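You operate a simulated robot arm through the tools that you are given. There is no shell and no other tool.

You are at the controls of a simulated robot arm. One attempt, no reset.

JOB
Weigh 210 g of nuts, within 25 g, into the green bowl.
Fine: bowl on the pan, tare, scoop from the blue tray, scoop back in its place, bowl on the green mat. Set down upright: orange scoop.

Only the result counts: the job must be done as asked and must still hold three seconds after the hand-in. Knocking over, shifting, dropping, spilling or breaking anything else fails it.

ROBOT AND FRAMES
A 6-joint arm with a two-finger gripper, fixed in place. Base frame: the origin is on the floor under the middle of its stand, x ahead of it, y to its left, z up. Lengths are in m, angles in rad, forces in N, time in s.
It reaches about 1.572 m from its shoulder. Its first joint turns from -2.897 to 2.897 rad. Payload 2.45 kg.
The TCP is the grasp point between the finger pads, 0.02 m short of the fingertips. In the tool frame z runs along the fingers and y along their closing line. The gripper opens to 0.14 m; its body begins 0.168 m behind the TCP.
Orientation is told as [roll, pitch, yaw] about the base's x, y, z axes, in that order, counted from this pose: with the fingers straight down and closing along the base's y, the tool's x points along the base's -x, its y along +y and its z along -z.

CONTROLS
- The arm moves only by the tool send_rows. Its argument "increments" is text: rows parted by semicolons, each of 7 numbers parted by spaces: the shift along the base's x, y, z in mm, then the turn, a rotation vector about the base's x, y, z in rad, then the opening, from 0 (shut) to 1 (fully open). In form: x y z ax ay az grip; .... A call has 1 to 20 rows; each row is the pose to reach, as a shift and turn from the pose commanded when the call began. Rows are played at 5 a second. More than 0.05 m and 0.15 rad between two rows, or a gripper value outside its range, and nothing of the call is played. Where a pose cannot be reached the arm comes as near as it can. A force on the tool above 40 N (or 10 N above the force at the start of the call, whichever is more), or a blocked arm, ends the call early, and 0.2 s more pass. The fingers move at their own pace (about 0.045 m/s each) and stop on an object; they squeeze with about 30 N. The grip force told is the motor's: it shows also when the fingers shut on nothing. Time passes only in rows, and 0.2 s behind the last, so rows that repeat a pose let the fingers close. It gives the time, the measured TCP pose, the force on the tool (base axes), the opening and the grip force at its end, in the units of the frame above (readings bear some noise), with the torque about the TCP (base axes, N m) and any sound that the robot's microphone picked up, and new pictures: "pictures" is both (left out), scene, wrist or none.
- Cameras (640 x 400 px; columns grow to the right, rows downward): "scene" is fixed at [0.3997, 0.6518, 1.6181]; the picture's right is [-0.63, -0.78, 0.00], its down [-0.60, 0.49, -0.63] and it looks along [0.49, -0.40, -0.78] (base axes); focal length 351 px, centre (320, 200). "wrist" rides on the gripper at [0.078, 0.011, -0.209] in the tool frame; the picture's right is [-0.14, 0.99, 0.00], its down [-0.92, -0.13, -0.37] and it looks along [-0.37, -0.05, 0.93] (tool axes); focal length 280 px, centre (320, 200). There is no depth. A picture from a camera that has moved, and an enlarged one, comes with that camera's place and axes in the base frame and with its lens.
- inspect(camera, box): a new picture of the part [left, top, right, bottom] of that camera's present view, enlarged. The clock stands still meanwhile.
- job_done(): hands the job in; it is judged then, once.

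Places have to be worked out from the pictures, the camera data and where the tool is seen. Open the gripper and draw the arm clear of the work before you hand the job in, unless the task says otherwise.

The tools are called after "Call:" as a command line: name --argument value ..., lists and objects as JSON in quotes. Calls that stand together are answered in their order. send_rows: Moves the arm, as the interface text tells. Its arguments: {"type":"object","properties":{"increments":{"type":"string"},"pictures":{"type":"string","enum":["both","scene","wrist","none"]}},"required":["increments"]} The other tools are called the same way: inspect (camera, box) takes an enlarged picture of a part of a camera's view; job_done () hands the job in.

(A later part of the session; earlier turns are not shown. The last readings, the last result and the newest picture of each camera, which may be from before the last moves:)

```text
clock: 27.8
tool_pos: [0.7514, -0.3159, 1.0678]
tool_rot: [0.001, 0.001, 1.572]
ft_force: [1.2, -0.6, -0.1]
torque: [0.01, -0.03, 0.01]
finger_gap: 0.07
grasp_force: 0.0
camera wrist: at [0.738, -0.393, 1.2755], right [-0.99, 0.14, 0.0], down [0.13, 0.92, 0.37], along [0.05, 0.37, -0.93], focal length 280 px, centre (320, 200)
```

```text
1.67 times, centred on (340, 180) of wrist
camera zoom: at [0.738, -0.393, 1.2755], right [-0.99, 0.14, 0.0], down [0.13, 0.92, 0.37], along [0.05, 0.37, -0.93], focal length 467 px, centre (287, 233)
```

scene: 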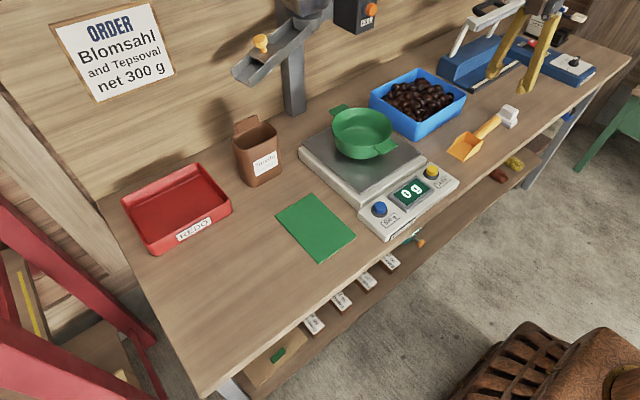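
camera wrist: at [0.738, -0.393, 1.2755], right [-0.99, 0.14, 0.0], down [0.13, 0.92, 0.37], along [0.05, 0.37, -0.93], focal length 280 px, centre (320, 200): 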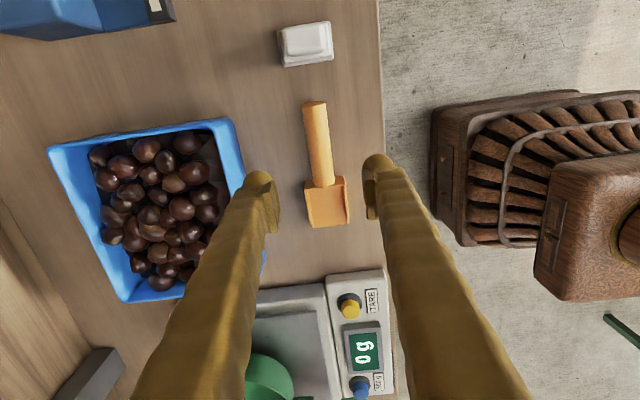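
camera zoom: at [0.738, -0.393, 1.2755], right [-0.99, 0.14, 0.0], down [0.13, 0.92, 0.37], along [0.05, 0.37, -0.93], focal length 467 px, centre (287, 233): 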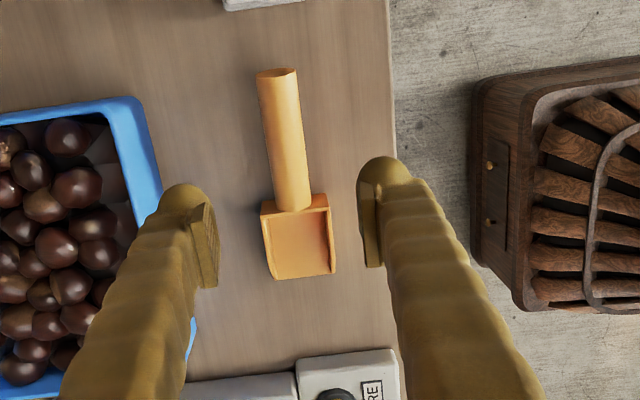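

The scoop lies straight along y: handle x≈0.750, from y≈−0.26 to −0.374, centre height ≈0.885–0.898. I lean the gripper +0.5 rad (body towards −y) and come down to just above the handle.

Call:
send_rows --increments "-1 0 -20 0.12 0 0 0.5; -1 0 -40 0.25 0 0 0.5; -1 0 -60 0.38 0 0 0.5; -1 0 -85 0.5 0 0 0.5; -1 0 -115 0.5 0 0 0.5; -1 0 -115 0.5 0 0 0.5"

Call:
inspect --camera "wrist" --box '[180, 60, 460, 300]'

Call:
inspect --camera "scene" --box '[430, 60, 570, 175]'

```text
clock: 29.2
tool_pos: [0.7495, -0.3161, 0.9506]
tool_rot: [-0.001, -0.501, 1.571]
ft_force: [-0.1, 0.9, 0.8]
torque: [0.01, -0.02, -0.01]
finger_gap: 0.0702
grasp_force: 0.1
camera wrist: at [0.7384, -0.4837, 1.0951], right [-0.99, 0.12, 0.07], down [0.13, 0.63, 0.77], along [0.05, 0.77, -0.64], focal length 280 px, centre (320, 200)
```

scene: 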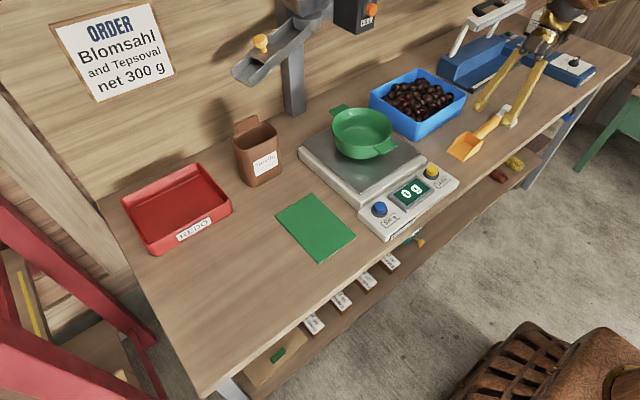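
wrist: 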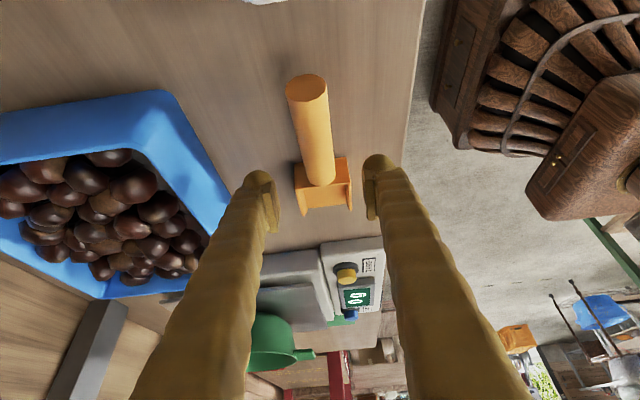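

```text
1.67 times, centred on (320, 180) of wrist
camera zoom: at [0.7384, -0.4837, 1.0951], right [-0.99, 0.12, 0.07], down [0.13, 0.63, 0.77], along [0.05, 0.77, -0.64], focal length 467 px, centre (320, 233)
```

zoom: 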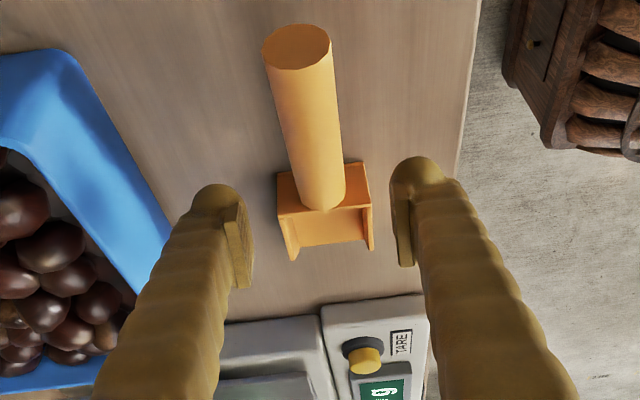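

```text
3.48 times, centred on (500, 118) of scene
camera zoom: at [0.3997, 0.6518, 1.6181], right [-0.63, -0.78, 0.0], down [-0.6, 0.49, -0.63], along [0.49, -0.4, -0.78], focal length 1220 px, centre (-306, 487)
```

zoom: 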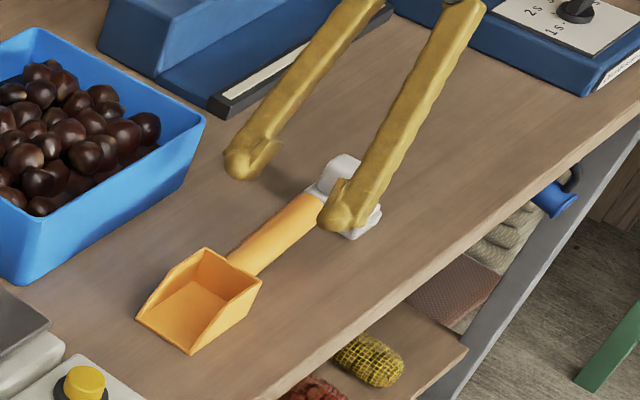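

The handle tilts up slightly; at y≈−0.318 its centre is at z≈0.883, diameter 0.03. I lower there and close.

Call:
send_rows --increments "0 -2 -35 0 0 0 0.5; 0 -2 -58 0 0 0 0.5; 0 -2 -67 0 0 0 0.5; 0 -2 -67 0 0 0 0.3; 0 -2 -67 0 0 0 0; 0 -2 -67 0 0 0 0; 0 -2 -67 0 0 0 0; 0 -2 -67 0 0 0 0; 0 -2 -67 0 0 0 0"

Call:
inspect --camera "wrist" --box '[200, 60, 440, 260]'

Call:
inspect --camera "scene" --box '[430, 60, 570, 175]'

```text
clock: 31.2
tool_pos: [0.7496, -0.3184, 0.8862]
tool_rot: [-0.001, -0.501, 1.57]
ft_force: [0.2, 0.9, -0.6]
torque: [-0.06, -0.01, 0.02]
finger_gap: 0.0304
grasp_force: 30.7
camera wrist: at [0.738, -0.4858, 1.0297], right [-0.99, 0.12, 0.07], down [0.13, 0.63, 0.77], along [0.05, 0.77, -0.64], focal length 280 px, centre (320, 200)
```

scene: 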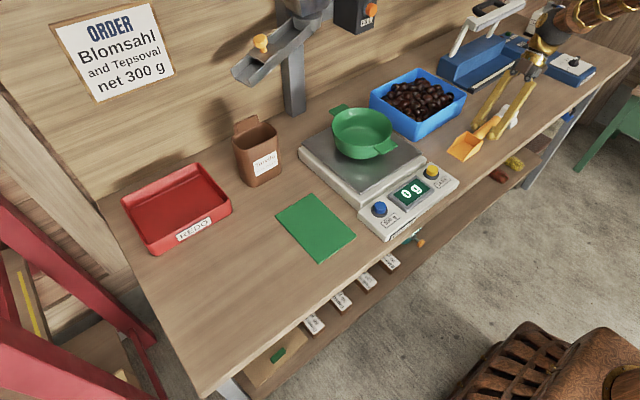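
wrist: 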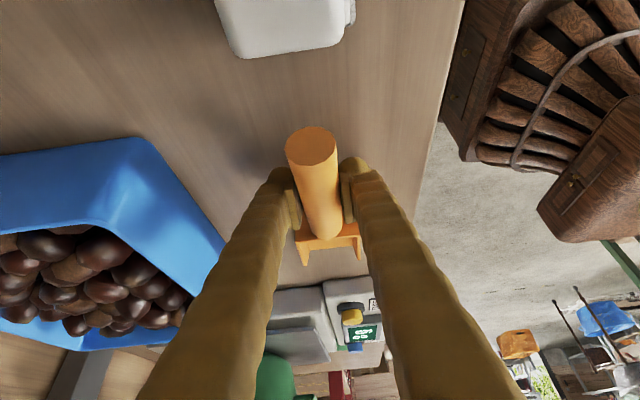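

```text
2.00 times, centred on (320, 160) of wrist
camera zoom: at [0.738, -0.4858, 1.0297], right [-0.99, 0.12, 0.07], down [0.13, 0.63, 0.77], along [0.05, 0.77, -0.64], focal length 561 px, centre (320, 280)
```

zoom: 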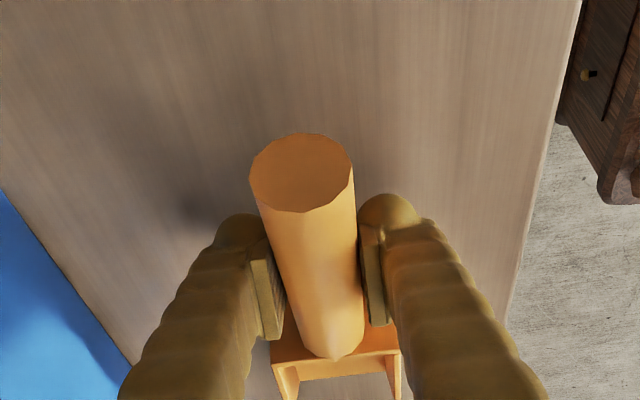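

```text
3.48 times, centred on (500, 118) of scene
camera zoom: at [0.3997, 0.6518, 1.6181], right [-0.63, -0.78, 0.0], down [-0.6, 0.49, -0.63], along [0.49, -0.4, -0.78], focal length 1220 px, centre (-306, 487)
```

zoom: 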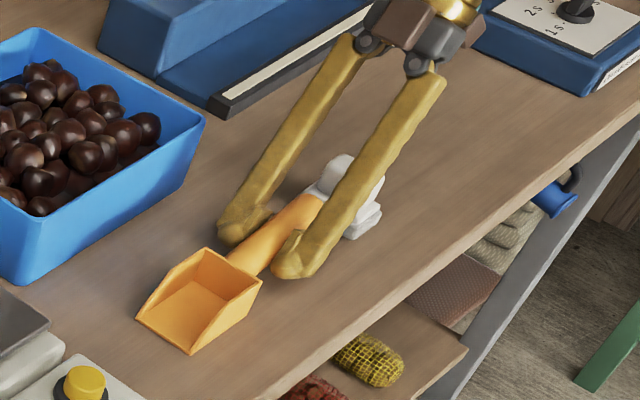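

The handle is firmly gripped (gap 30 mm). I lift the scoop and swing it to point along +x, because approaching the tray from the robot's side keeps clear of the cutter behind it; then I take a look into the tray.

Call:
send_rows --increments "0 0 15 0 0 0 0; 0 0 45 0 0 0 0; 0 0 90 0 0 0 0; 0 0 135 0 0 0 0; 0 5 180 0 0 -0.06 0; -5 10 200 0 0 -0.19 0; -10 15 200 0 0 -0.32 0; -15 20 200 0 0 -0.45 0; -20 25 200 0 0 -0.58 0; -20 30 200 0 0 -0.71 0; -20 35 200 0 0 -0.84 0; -20 40 200 0 0 -0.97 0; -20 45 200 0 0 -1.10 0; -20 50 200 0 0 -1.23 0; -20 55 200 0 0 -1.36 0; -20 60 200 0 0 -1.49 0; -20 68 200 0 0 -1.571 0; -20 68 200 0 0 -1.571 0"

Call:
inspect --camera "wrist" --box '[160, 40, 480, 300]'

Call:
inspect --camera "scene" --box '[350, 40, 550, 165]'

```text
clock: 35.0
tool_pos: [0.7293, -0.2499, 1.0866]
tool_rot: [0.001, -0.502, 0.0]
ft_force: [-0.7, 0.5, -0.8]
torque: [0.0, 0.09, 0.02]
finger_gap: 0.0307
grasp_force: 29.6
camera wrist: at [0.5592, -0.2375, 1.2303], right [0.12, 0.99, 0.07], down [0.63, -0.13, 0.77], along [0.77, -0.05, -0.64], focal length 280 px, centre (320, 200)
```

scene: 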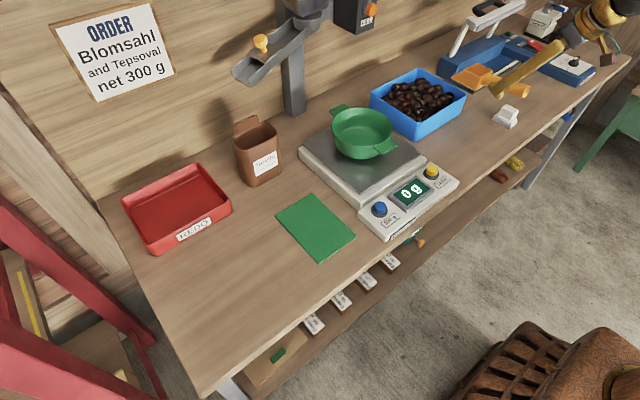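
wrist: 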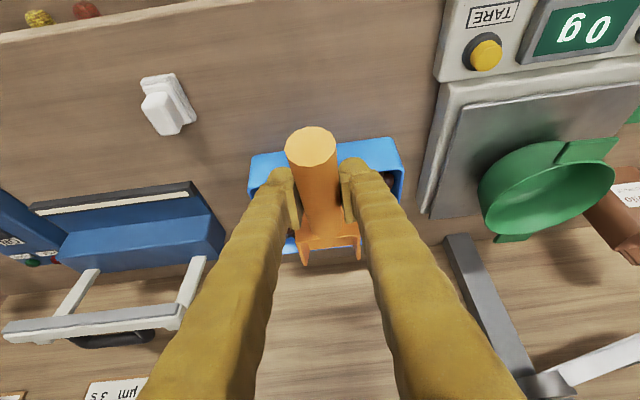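

```text
1.54 times, centred on (320, 170) of wrist
camera zoom: at [0.5592, -0.2375, 1.2303], right [0.12, 0.99, 0.07], down [0.63, -0.13, 0.77], along [0.77, -0.05, -0.64], focal length 431 px, centre (320, 246)
```

zoom: 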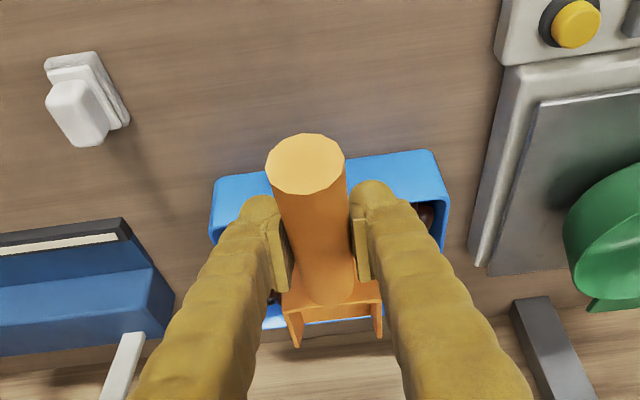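

```text
3.20 times, centred on (450, 102) of scene
camera zoom: at [0.3997, 0.6518, 1.6181], right [-0.63, -0.78, 0.0], down [-0.6, 0.49, -0.63], along [0.49, -0.4, -0.78], focal length 1123 px, centre (-96, 512)
```

zoom: 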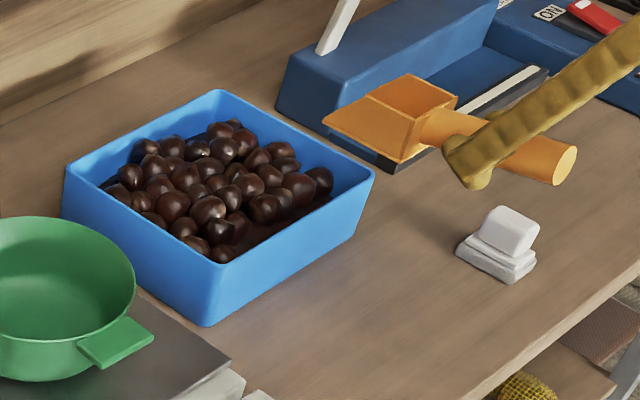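

The scoop is level and steady. I tip it front-down 0.9 rad above the tray with the tip near x≈0.955, y≈−0.25, ready to dig in.

Call:
send_rows --increments "20 0 10 0 0.11 0 0; 40 0 20 0 0.22 0 0; 60 0 30 0 0.33 0 0; 80 0 40 0 0.44 0 0; 100 0 50 0 0.55 0 0; 120 0 53 0 0.66 0 0; 140 0 53 0 0.77 0 0; 163 0 53 0 0.9 0 0; 163 0 53 0 0.9 0 0"

Call:
inspect --camera "scene" --box '[350, 10, 510, 145]'

Call:
inspect --camera "wrist" --box '[160, 40, 480, 300]'

```text
clock: 37.0
tool_pos: [0.8922, -0.2484, 1.1395]
tool_rot: [0.001, 0.399, 0.0]
ft_force: [-0.3, 0.3, -1.3]
torque: [-0.02, -0.01, 0.0]
finger_gap: 0.0303
grasp_force: 29.7
camera wrist: at [0.901, -0.2365, 1.3607], right [0.13, 0.99, -0.05], down [0.99, -0.13, -0.02], along [-0.03, -0.05, -1.0], focal length 280 px, centre (320, 200)
```

scene: 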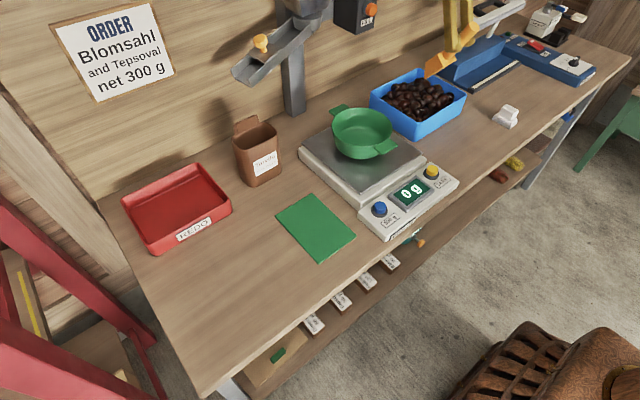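
wrist: 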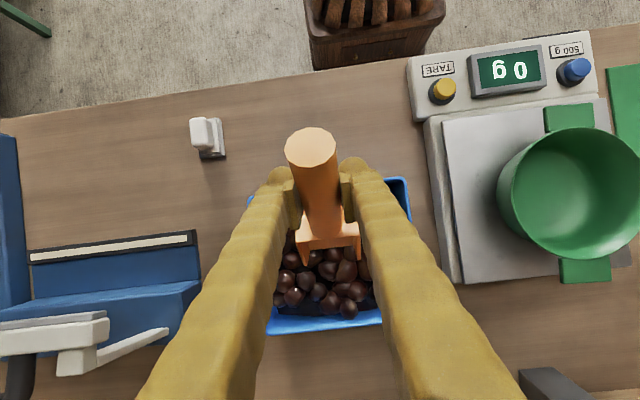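

```text
2.96 times, centred on (430, 78) of scene
camera zoom: at [0.3997, 0.6518, 1.6181], right [-0.63, -0.78, 0.0], down [-0.6, 0.49, -0.63], along [0.49, -0.4, -0.78], focal length 1040 px, centre (-6, 563)
```

zoom: 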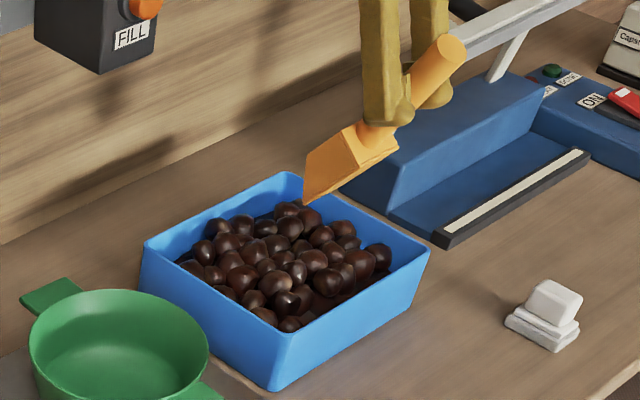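

```text
1.54 times, centred on (320, 170) of wrist
camera zoom: at [0.901, -0.2365, 1.3607], right [0.13, 0.99, -0.05], down [0.99, -0.13, -0.02], along [-0.03, -0.05, -1.0], focal length 431 px, centre (320, 246)
```

zoom: 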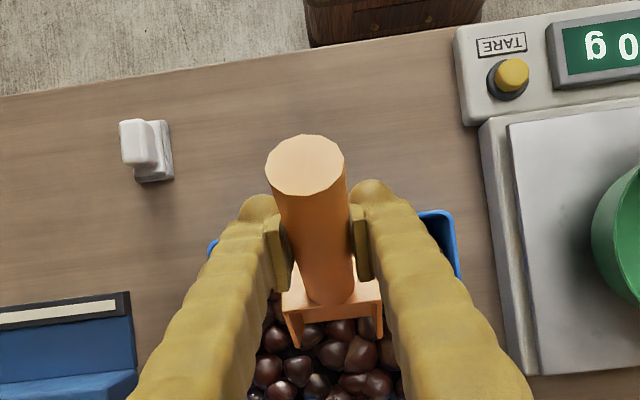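

From above, the nuts start around x≈0.94. I back off to a shallower 0.6 rad attitude and slide the scoop like a blade over the near rim, down towards the tray floor at x≈0.99.

Call:
send_rows --increments "-30 0 -20 0 -0.1 0 0; -60 0 -45 0 -0.2 0 0; -85 0 -75 0 -0.3 0 0; -85 0 -90 0 -0.3 0 0; -68 0 -115 0 -0.3 0 0; -50 0 -133 0 -0.3 0 0; -38 0 -141 0 -0.3 0 0; -25 0 -150 0 -0.3 0 0; -12 0 -157 0 -0.3 0 0; 0 0 -164 0 -0.3 0 0"

Call:
inspect --camera "scene" --box '[350, 30, 510, 145]'

Call:
inspect --camera "wrist" --box '[160, 40, 480, 300]'

```text
clock: 39.2
tool_pos: [0.8925, -0.2505, 0.9757]
tool_rot: [-0.001, 0.1, 0.002]
ft_force: [0.3, 0.5, -0.9]
torque: [0.01, 0.11, -0.01]
finger_gap: 0.0303
grasp_force: 29.5
camera wrist: at [0.8343, -0.2372, 1.1894], right [0.14, 0.99, -0.01], down [0.95, -0.13, 0.28], along [0.27, -0.05, -0.96], focal length 280 px, centre (320, 200)
```

scene: 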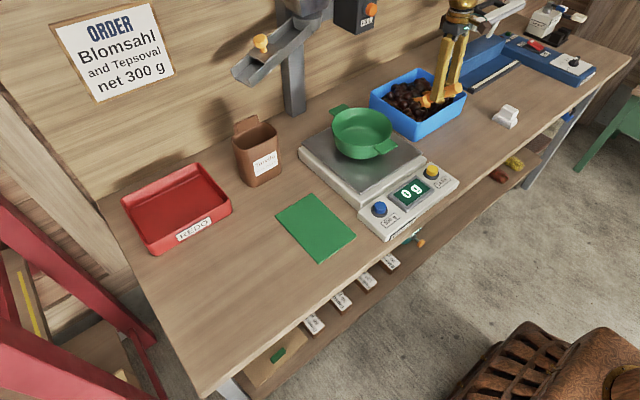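
wrist: 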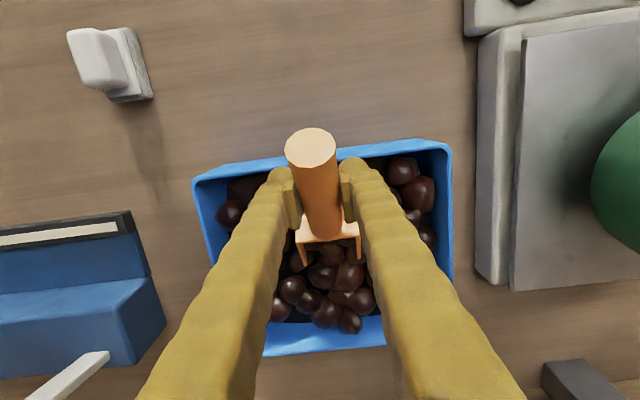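

```text
3.48 times, centred on (430, 88) of scene
camera zoom: at [0.3997, 0.6518, 1.6181], right [-0.63, -0.78, 0.0], down [-0.6, 0.49, -0.63], along [0.49, -0.4, -0.78], focal length 1220 px, centre (-63, 591)
```

zoom: 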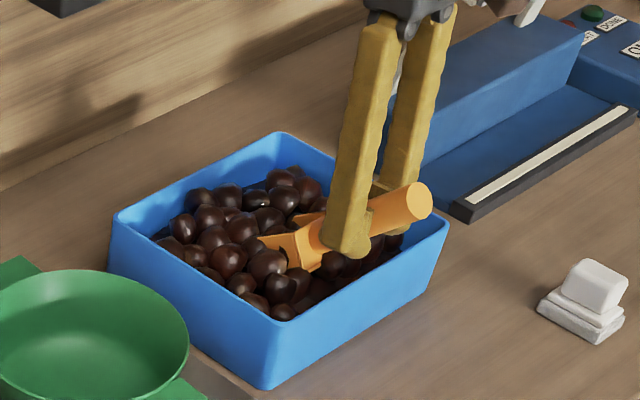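

```text
1.54 times, centred on (320, 170) of wrist
camera zoom: at [0.8343, -0.2372, 1.1894], right [0.14, 0.99, -0.01], down [0.95, -0.13, 0.28], along [0.27, -0.05, -0.96], focal length 431 px, centre (320, 246)
```

zoom: 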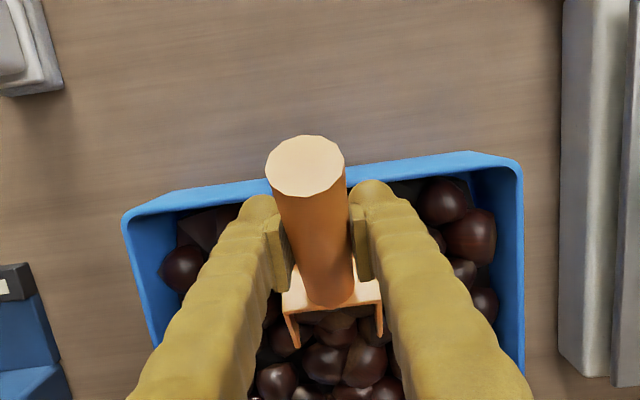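

Little force and the scoop is down in the pile with the tray unmoved. Now I push forward while levelling and lifting.

Call:
send_rows --increments "8 0 -7 0 -0.07 0 0; 15 0 -14 0 -0.15 0 0; 19 0 -19 0 -0.22 0 0; 22 0 -24 0 -0.3 0 0; 23 0 -27 0 -0.37 0 0; 23 0 -29 0 -0.45 0 0; 20 0 -29 0 -0.52 0 0; 16 0 -27 0 -0.6 0 0; 15 0 -17 0 -0.65 0 0; 14 0 -7 0 -0.7 0 0; 14 0 15 0 -0.75 0 0; 14 0 45 0 -0.75 0 0; 14 0 45 0 -0.75 0 0"

Call:
inspect --camera "scene" --box '[350, 30, 510, 145]'

Call:
inspect --camera "wrist" --box '[160, 40, 480, 300]'

```text
clock: 42.0
tool_pos: [0.9054, -0.2492, 1.0187]
tool_rot: [-0.001, -0.65, -0.001]
ft_force: [0.3, 0.5, -2.6]
torque: [-0.04, 0.17, -0.02]
finger_gap: 0.0303
grasp_force: 29.7
camera wrist: at [0.7164, -0.2366, 1.1361], right [0.11, 0.99, 0.08], down [0.51, -0.13, 0.85], along [0.85, -0.05, -0.52], focal length 280 px, centre (320, 200)
```

scene: 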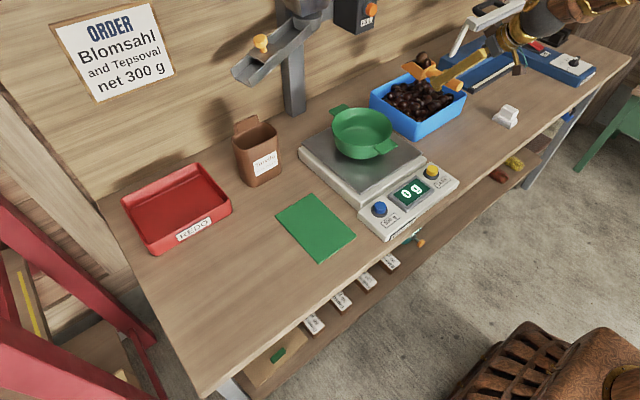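
wrist: 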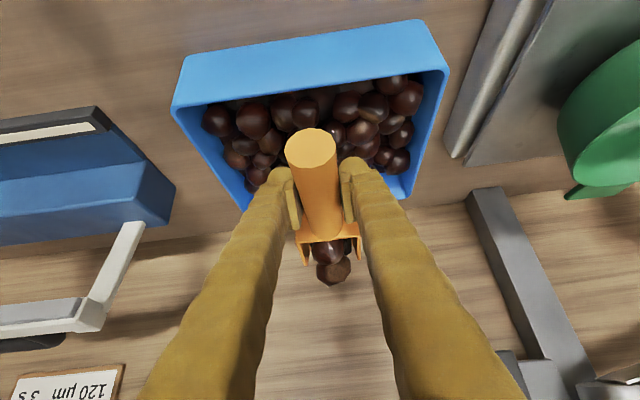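

```text
3.48 times, centred on (430, 88) of scene
camera zoom: at [0.3997, 0.6518, 1.6181], right [-0.63, -0.78, 0.0], down [-0.6, 0.49, -0.63], along [0.49, -0.4, -0.78], focal length 1220 px, centre (-63, 591)
```

zoom: 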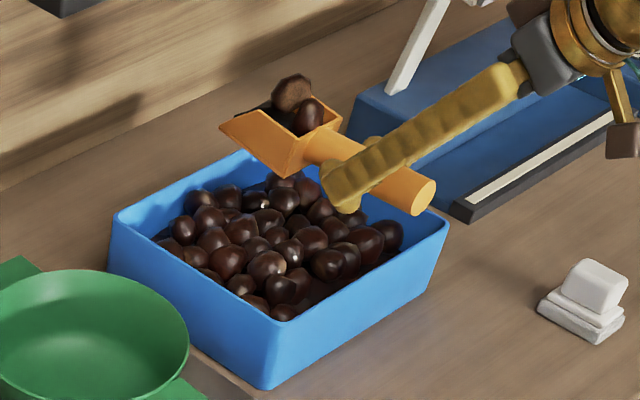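

```text
1.54 times, centred on (320, 170) of wrist
camera zoom: at [0.7164, -0.2366, 1.1361], right [0.11, 0.99, 0.08], down [0.51, -0.13, 0.85], along [0.85, -0.05, -0.52], focal length 431 px, centre (320, 246)
```

zoom: 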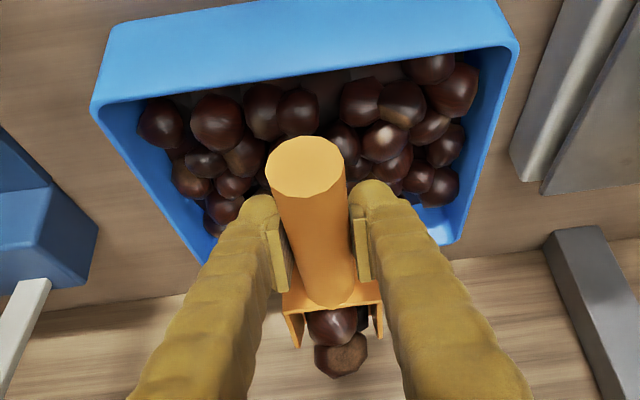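

Several nuts are in the scoop and the tray has not moved. I tilt the scoop further back (front up), raise it and carry it gently toward the bowl, stopping short above the rim.

Call:
send_rows --increments "0 0 20 0 -0.07 0 0; 0 0 45 0 -0.15 0 0; 0 0 70 0 -0.15 0 0; -8 15 85 0 -0.15 0 0; -20 42 85 0 -0.15 0 0; -33 71 85 0 -0.15 0 0; -46 100 85 0 -0.15 0 0; -59 129 85 0 -0.15 0 0; -72 158 85 0 -0.15 0 0; -85 187 85 0 -0.15 0 0; -98 216 85 0 -0.15 0 0; -111 245 85 0 -0.15 0 0; -124 274 85 0 -0.15 0 0; -137 300 85 0 -0.15 0 0; -145 316 85 0 -0.15 0 0; -145 318 85 0 -0.15 0 0; -145 318 85 0 -0.15 0 0"

Call:
inspect --camera "scene" --box '[300, 20, 500, 220]'

Call:
inspect --camera "wrist" --box '[160, 40, 480, 300]'

```text
clock: 45.6
tool_pos: [0.7606, 0.0684, 1.107]
tool_rot: [0.0, -0.801, 0.0]
ft_force: [0.0, 0.3, -2.5]
torque: [0.05, 0.22, -0.03]
finger_gap: 0.0306
grasp_force: 29.9
camera wrist: at [0.5554, 0.0812, 1.1937], right [0.1, 0.99, 0.1], down [0.38, -0.13, 0.92], along [0.92, -0.05, -0.39], focal length 280 px, centre (320, 200)
```

scene: 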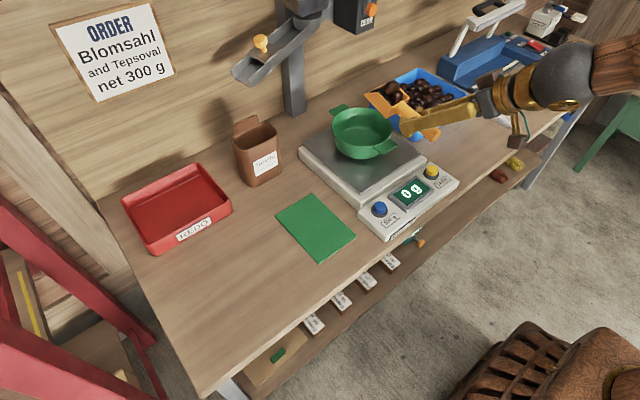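
wrist: 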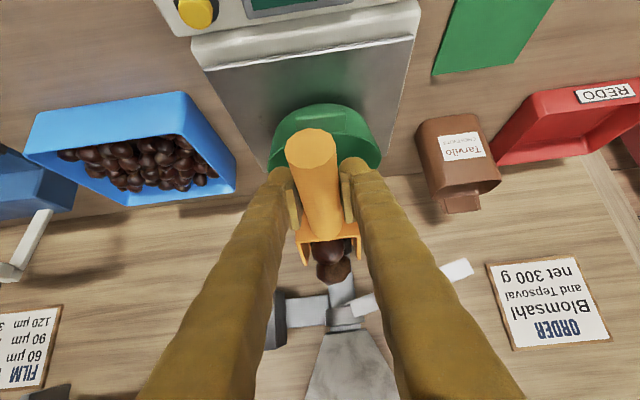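

```text
2.00 times, centred on (400, 120) of scene
camera zoom: at [0.3997, 0.6518, 1.6181], right [-0.63, -0.78, 0.0], down [-0.6, 0.49, -0.63], along [0.49, -0.4, -0.78], focal length 702 px, centre (160, 360)
```

zoom: 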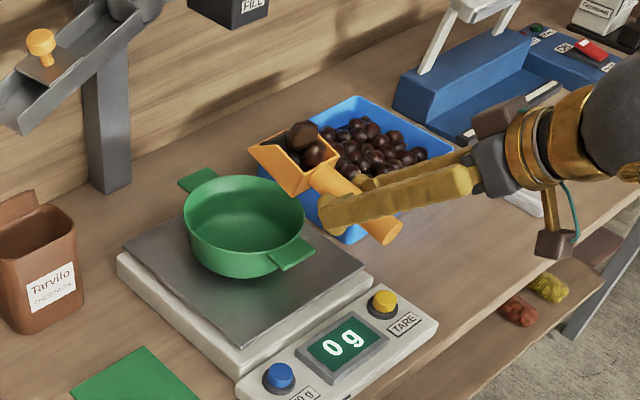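

```text
1.54 times, centred on (320, 170) of wrist
camera zoom: at [0.5554, 0.0812, 1.1937], right [0.1, 0.99, 0.1], down [0.38, -0.13, 0.92], along [0.92, -0.05, -0.39], focal length 431 px, centre (320, 246)
```

zoom: 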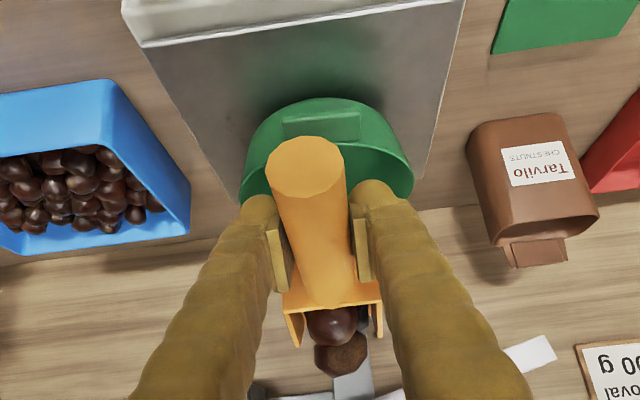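

The load rides well. I bring the tip over the bowl's near half and tilt slowly to 0.35 rad to see whether the nuts start to leave.

Call:
send_rows --increments "-5 0 -11 0 0.1 0 0; -9 0 -22 0 0.2 0 0; -13 0 -32 0 0.3 0 0; -8 0 -33 0 0.4 0 0; -3 0 -34 0 0.5 0 0; 4 0 -35 0 0.6 0 0; 7 0 -35 0 0.65 0 0; 7 0 -35 0 0.65 0 0; 7 0 -35 0 0.65 0 0"

Call:
inspect --camera "scene" --box '[300, 60, 480, 220]'

Call:
inspect --camera "wrist" --box '[160, 40, 480, 300]'

```text
clock: 47.6
tool_pos: [0.7667, 0.0689, 1.0706]
tool_rot: [0.0, -0.149, 0.0]
ft_force: [0.1, -0.9, -2.1]
torque: [0.02, 0.13, -0.01]
finger_gap: 0.0302
grasp_force: 30.4
camera wrist: at [0.6584, 0.0803, 1.2633], right [0.14, 0.99, 0.02], down [0.86, -0.13, 0.5], along [0.5, -0.05, -0.86], focal length 280 px, centre (320, 200)
```

scene: 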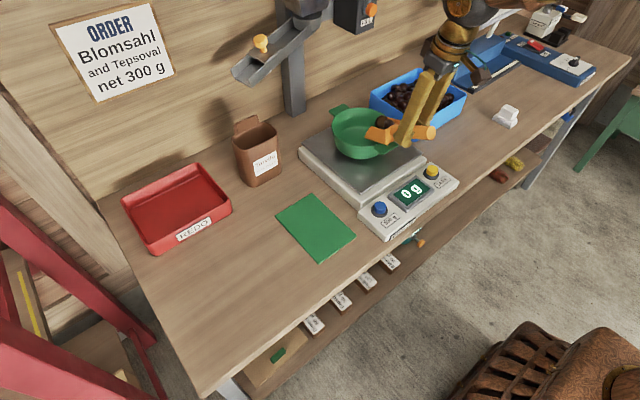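
wrist: 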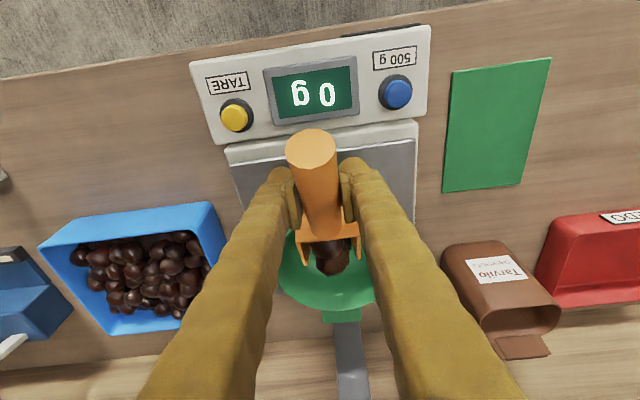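

```text
2.50 times, centred on (390, 140) of scene
camera zoom: at [0.3997, 0.6518, 1.6181], right [-0.63, -0.78, 0.0], down [-0.6, 0.49, -0.63], along [0.49, -0.4, -0.78], focal length 877 px, centre (145, 350)
```

zoom: 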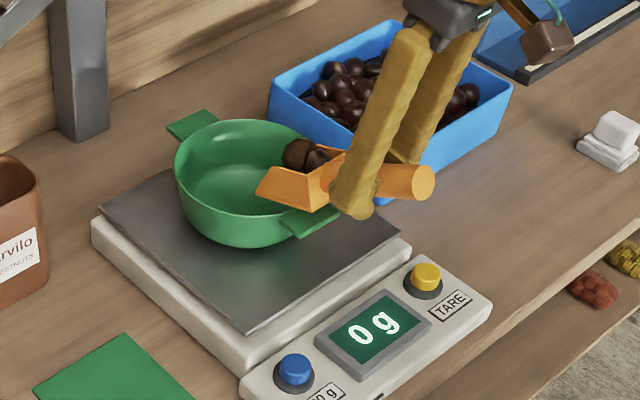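

```text
1.54 times, centred on (320, 170) of wrist
camera zoom: at [0.6584, 0.0803, 1.2633], right [0.14, 0.99, 0.02], down [0.86, -0.13, 0.5], along [0.5, -0.05, -0.86], focal length 431 px, centre (320, 246)
```

zoom: 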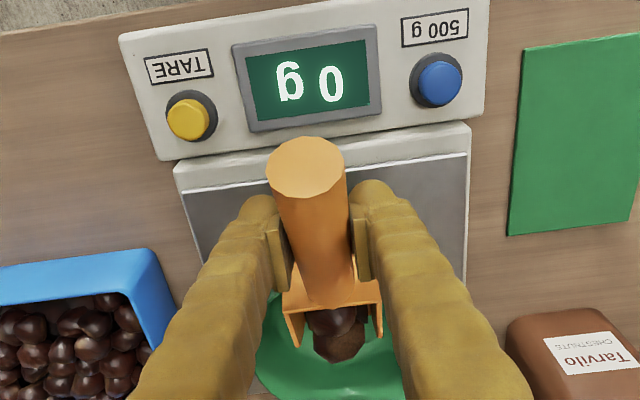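

Nuts still sit in the scoop at 0.35 rad. I tilt on to 0.65 rad, keeping the tip over the bowl.

Call:
send_rows --increments "6 0 8 0 0.08 0 0; 11 0 15 0 0.15 0 0; 18 0 21 0 0.22 0 0; 25 0 27 0 0.3 0 0; 25 0 27 0 0.3 0 0; 25 0 27 0 0.3 0 0"

Call:
inspect --camera "scene" --box '[300, 60, 480, 220]'

Call:
inspect --camera "wrist" --box '[160, 40, 480, 300]'

```text
clock: 49.0
tool_pos: [0.7928, 0.0688, 1.0972]
tool_rot: [0.001, 0.151, -0.002]
ft_force: [0.4, -1.5, -1.5]
torque: [0.01, 0.08, 0.03]
finger_gap: 0.0303
grasp_force: 30.1
camera wrist: at [0.746, 0.0797, 1.3134], right [0.14, 0.99, -0.02], down [0.97, -0.13, 0.23], along [0.22, -0.05, -0.97], focal length 280 px, centre (320, 200)
```

scene: 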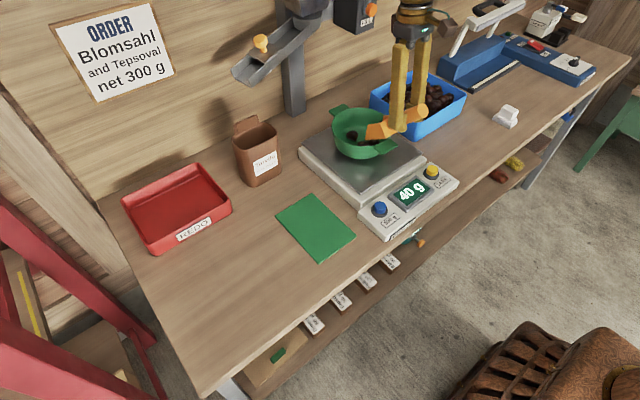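
wrist: 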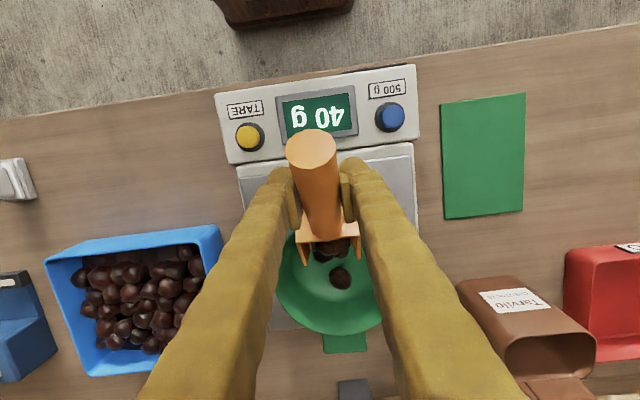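

```text
2.50 times, centred on (390, 140) of scene
camera zoom: at [0.3997, 0.6518, 1.6181], right [-0.63, -0.78, 0.0], down [-0.6, 0.49, -0.63], along [0.49, -0.4, -0.78], focal length 877 px, centre (145, 350)
```

zoom: 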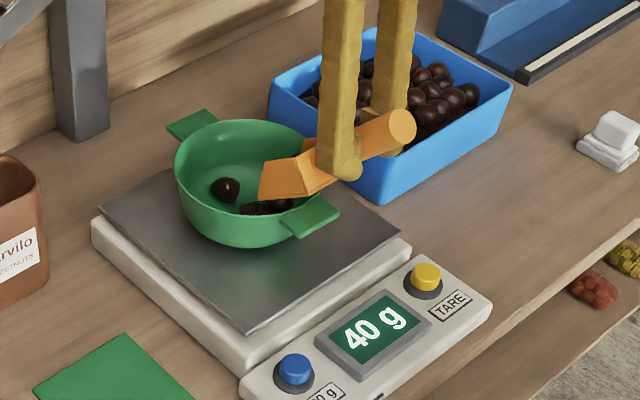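

```text
1.54 times, centred on (320, 170) of wrist
camera zoom: at [0.746, 0.0797, 1.3134], right [0.14, 0.99, -0.02], down [0.97, -0.13, 0.23], along [0.22, -0.05, -0.97], focal length 431 px, centre (320, 246)
```

zoom: 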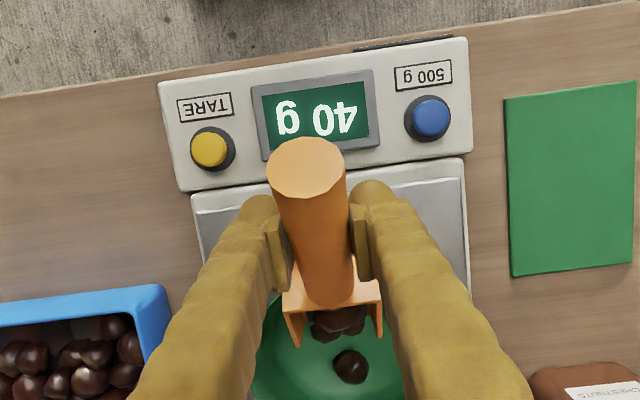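

Nuts have dropped and the display shows 40 g, possibly still settling. I wait a moment and look again.

Call:
send_rows --increments "0 0 0 0 0 0 0; 0 0 0 0 0 0 0; 0 0 0 0 0 0 0" --pictures "none"

Call:
inspect --camera "scene" --box '[320, 90, 460, 220]'

Call:
inspect --camera "wrist" --box '[240, 170, 420, 350]'

```text
clock: 49.8
tool_pos: [0.7931, 0.0666, 1.0981]
tool_rot: [0.001, 0.15, -0.001]
ft_force: [0.1, 0.6, -1.6]
torque: [-0.02, 0.09, -0.01]
finger_gap: 0.0305
grasp_force: 29.4
```

```text
3.08 times, centred on (390, 155) of scene
camera zoom: at [0.3997, 0.6518, 1.6181], right [-0.63, -0.78, 0.0], down [-0.6, 0.49, -0.63], along [0.49, -0.4, -0.78], focal length 1080 px, centre (105, 338)
```

zoom: 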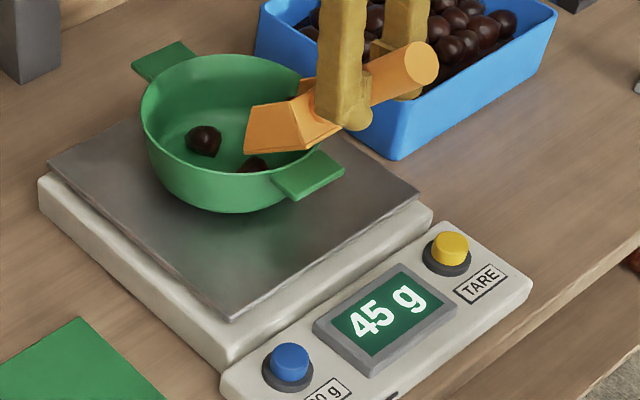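

```text
2.22 times, centred on (330, 260) of wrist
camera zoom: at [0.7459, 0.0797, 1.3133], right [0.14, 0.99, -0.02], down [0.97, -0.13, 0.23], along [0.22, -0.05, -0.97], focal length 623 px, centre (298, 67)
```

zoom: 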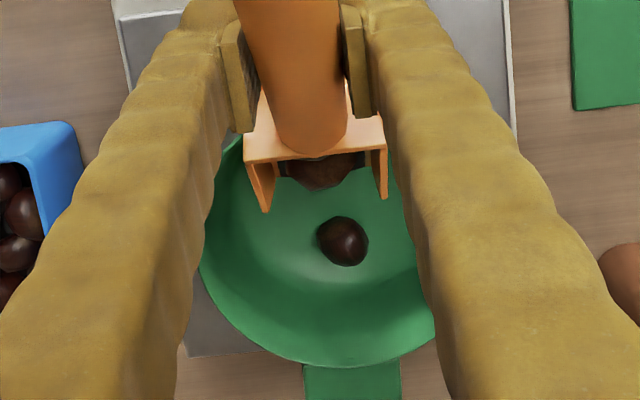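

45 g so far with a nut or two still in the scoop. I tilt on to 1.0 rad to drop the rest.

Call:
send_rows --increments "8 0 6 0 0.08 0 0; 17 0 13 0 0.15 0 0; 30 0 19 0 0.25 0 0; 43 0 25 0 0.35 0 0; 43 0 25 0 0.35 0 0; 43 0 25 0 0.35 0 0; 43 0 25 0 0.35 0 0" --pictures "none"

Call:
inspect --camera "scene" --box '[320, 90, 460, 220]'

Call:
inspect --camera "wrist" --box '[240, 150, 420, 330]'

```text
clock: 51.4
tool_pos: [0.8373, 0.0677, 1.12]
tool_rot: [0.002, 0.499, 0.0]
ft_force: [-0.2, -0.8, -1.4]
torque: [0.01, 0.02, -0.02]
finger_gap: 0.0303
grasp_force: 29.5
```

```text
3.08 times, centred on (390, 155) of scene
camera zoom: at [0.3997, 0.6518, 1.6181], right [-0.63, -0.78, 0.0], down [-0.6, 0.49, -0.63], along [0.49, -0.4, -0.78], focal length 1080 px, centre (105, 338)
```

zoom: 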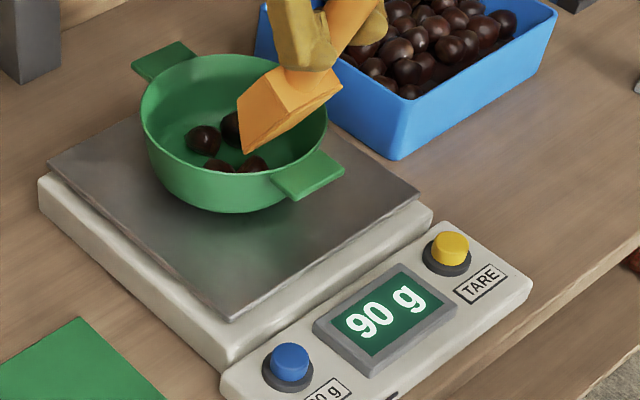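

```text
2.22 times, centred on (330, 240) of wrist
camera zoom: at [0.8679, 0.0797, 1.3398], right [0.12, 0.99, -0.07], down [0.98, -0.13, -0.12], along [-0.12, -0.05, -0.99], focal length 623 px, centre (298, 111)
```

zoom: 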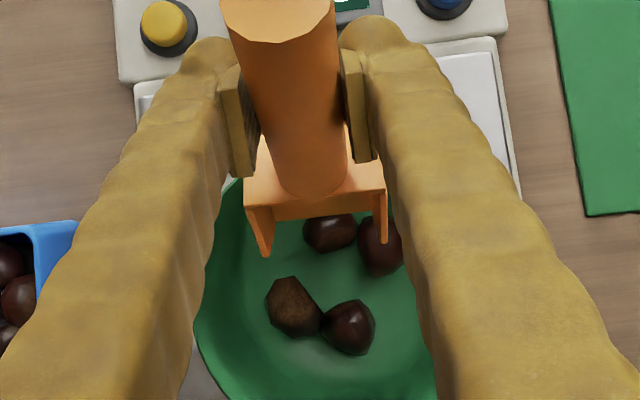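

90 g now, with about four nuts in the bowl (≈22 g each). I level the scoop, raise it and go back toward the tray for a second load, checking the reading on the way.

Call:
send_rows --increments "-15 0 10 0 -0.12 0 0; -30 0 15 0 -0.25 0 0; -45 0 20 0 -0.38 0 0; -60 0 20 0 -0.5 0 0; -70 -10 20 0 -0.6 0 0; -76 -40 20 0 -0.6 0 0; -76 -80 20 0 -0.6 0 0; -76 -120 20 0 -0.6 0 0; -70 -160 15 0 -0.55 0 0; -60 -200 10 0 -0.5 0 0; -50 -240 5 0 -0.45 0 0; -40 -270 0 0 -0.4 0 0; -29 -290 -20 0 -0.4 0 0; -29 -290 -20 0 -0.4 0 0"

Call:
inspect --camera "scene" --box '[310, 40, 510, 220]'

Call:
inspect --camera "wrist" --box '[160, 60, 480, 360]'

```text
clock: 54.4
tool_pos: [0.8075, -0.2232, 1.1012]
tool_rot: [0.0, 0.1, -0.002]
ft_force: [0.5, -0.4, -1.9]
torque: [0.02, 0.09, 0.02]
finger_gap: 0.0305
grasp_force: 30.3
camera wrist: at [0.7493, -0.2107, 1.3153], right [0.14, 0.99, -0.01], down [0.95, -0.13, 0.28], along [0.27, -0.05, -0.96], focal length 280 px, centre (320, 200)
```

scene: 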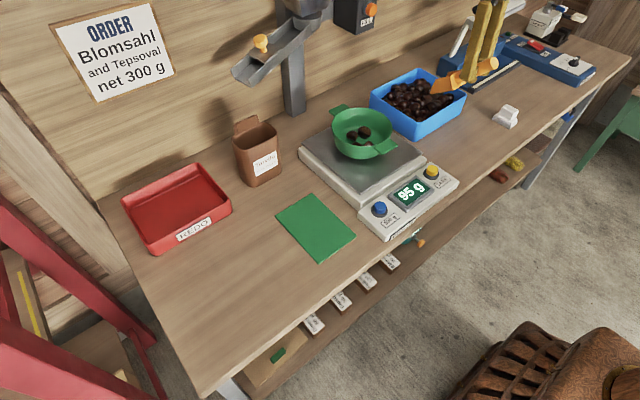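
wrist: 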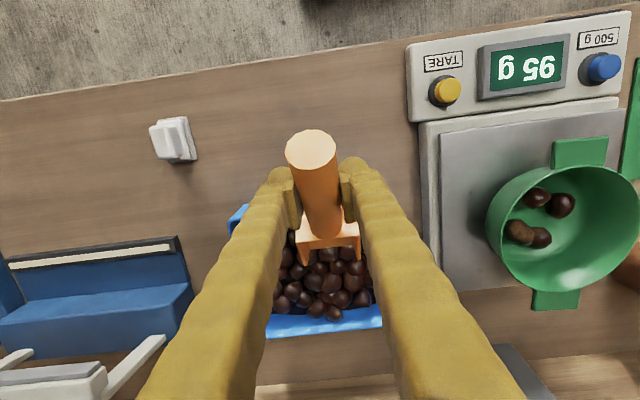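

```text
2.22 times, centred on (410, 130) of scene
camera zoom: at [0.3997, 0.6518, 1.6181], right [-0.63, -0.78, 0.0], down [-0.6, 0.49, -0.63], along [0.49, -0.4, -0.78], focal length 780 px, centre (120, 356)
```

zoom: 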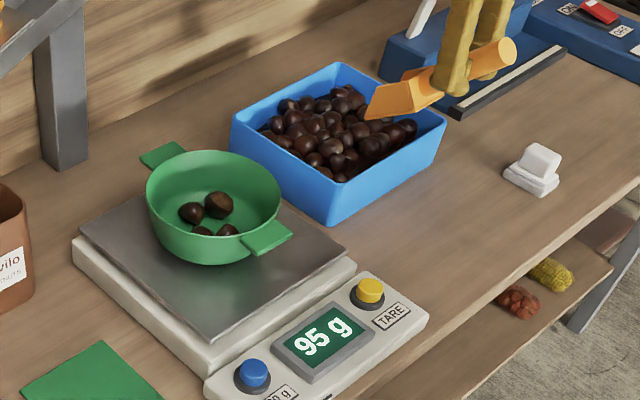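

```text
1.33 times, centred on (320, 210) of wrist
camera zoom: at [0.7493, -0.2107, 1.3153], right [0.14, 0.99, -0.01], down [0.95, -0.13, 0.28], along [0.27, -0.05, -0.96], focal length 374 px, centre (320, 187)
```

zoom: 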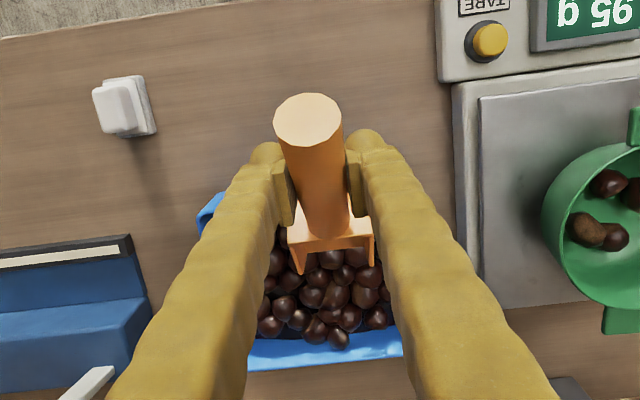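

95 g with exactly four nuts in the bowl; about five more are wanted. I repeat the blade-like entry slightly further to +y where the pile is undisturbed.

Call:
send_rows --increments "0 4 -30 0 0 0 0; 0 8 -53 0 0 0 0; 17 8 -78 0 0 0 0; 35 8 -96 0 0 0 0; 47 8 -104 0 0 0 0; 60 8 -113 0 0 0 0; 73 8 -121 0 0 0 0; 85 8 -129 0 0 0 0; 85 8 -129 0 0 0 0"

Call:
inspect --camera "scene" --box '[350, 30, 510, 145]'

Call:
inspect --camera "wrist" --box '[160, 60, 480, 360]'

```text
clock: 56.4
tool_pos: [0.8921, -0.2134, 0.9724]
tool_rot: [0.001, 0.099, 0.001]
ft_force: [0.3, 0.9, -2.0]
torque: [0.02, 0.11, -0.02]
finger_gap: 0.0305
grasp_force: 29.3
camera wrist: at [0.8346, -0.2019, 1.1868], right [0.14, 0.99, -0.01], down [0.95, -0.13, 0.28], along [0.27, -0.05, -0.96], focal length 280 px, centre (320, 200)
```

scene: 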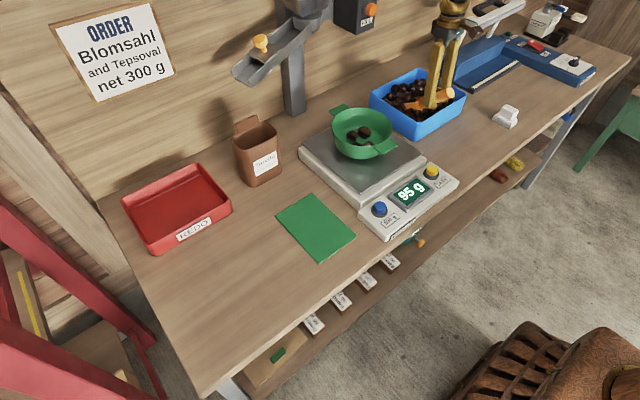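
wrist: 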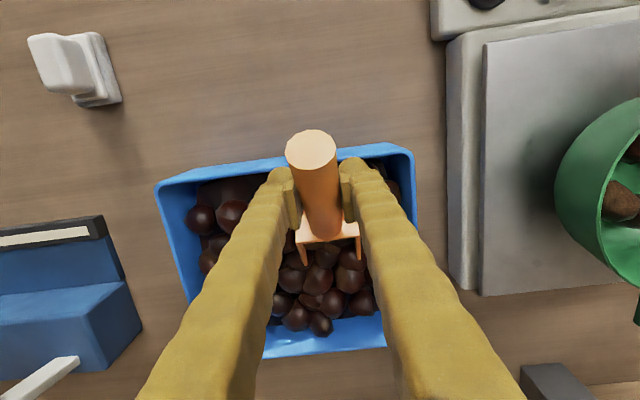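

```text
3.48 times, centred on (430, 88) of scene
camera zoom: at [0.3997, 0.6518, 1.6181], right [-0.63, -0.78, 0.0], down [-0.6, 0.49, -0.63], along [0.49, -0.4, -0.78], focal length 1220 px, centre (-63, 591)
```

zoom: 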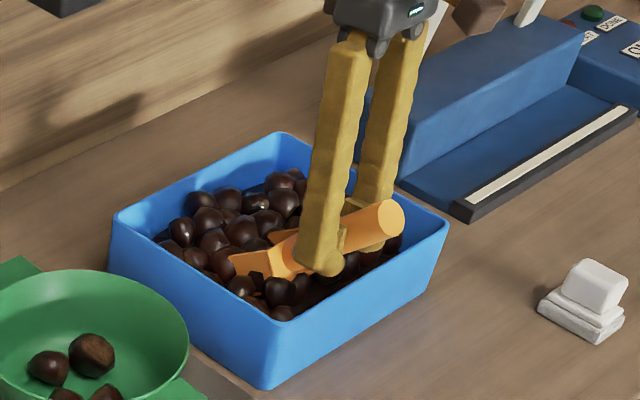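

```text
1.33 times, centred on (320, 210) of wrist
camera zoom: at [0.8346, -0.2019, 1.1868], right [0.14, 0.99, -0.01], down [0.95, -0.13, 0.28], along [0.27, -0.05, -0.96], focal length 374 px, centre (320, 187)
```

zoom: 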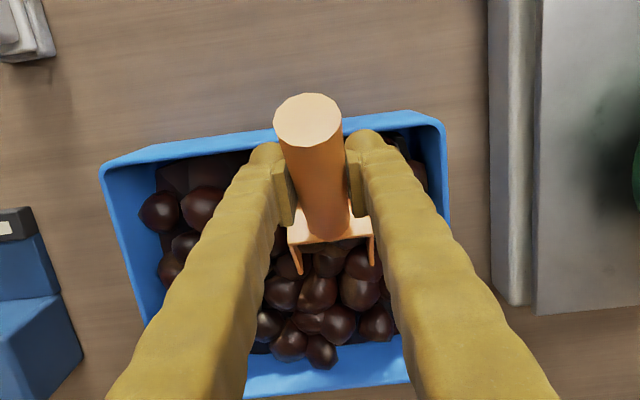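

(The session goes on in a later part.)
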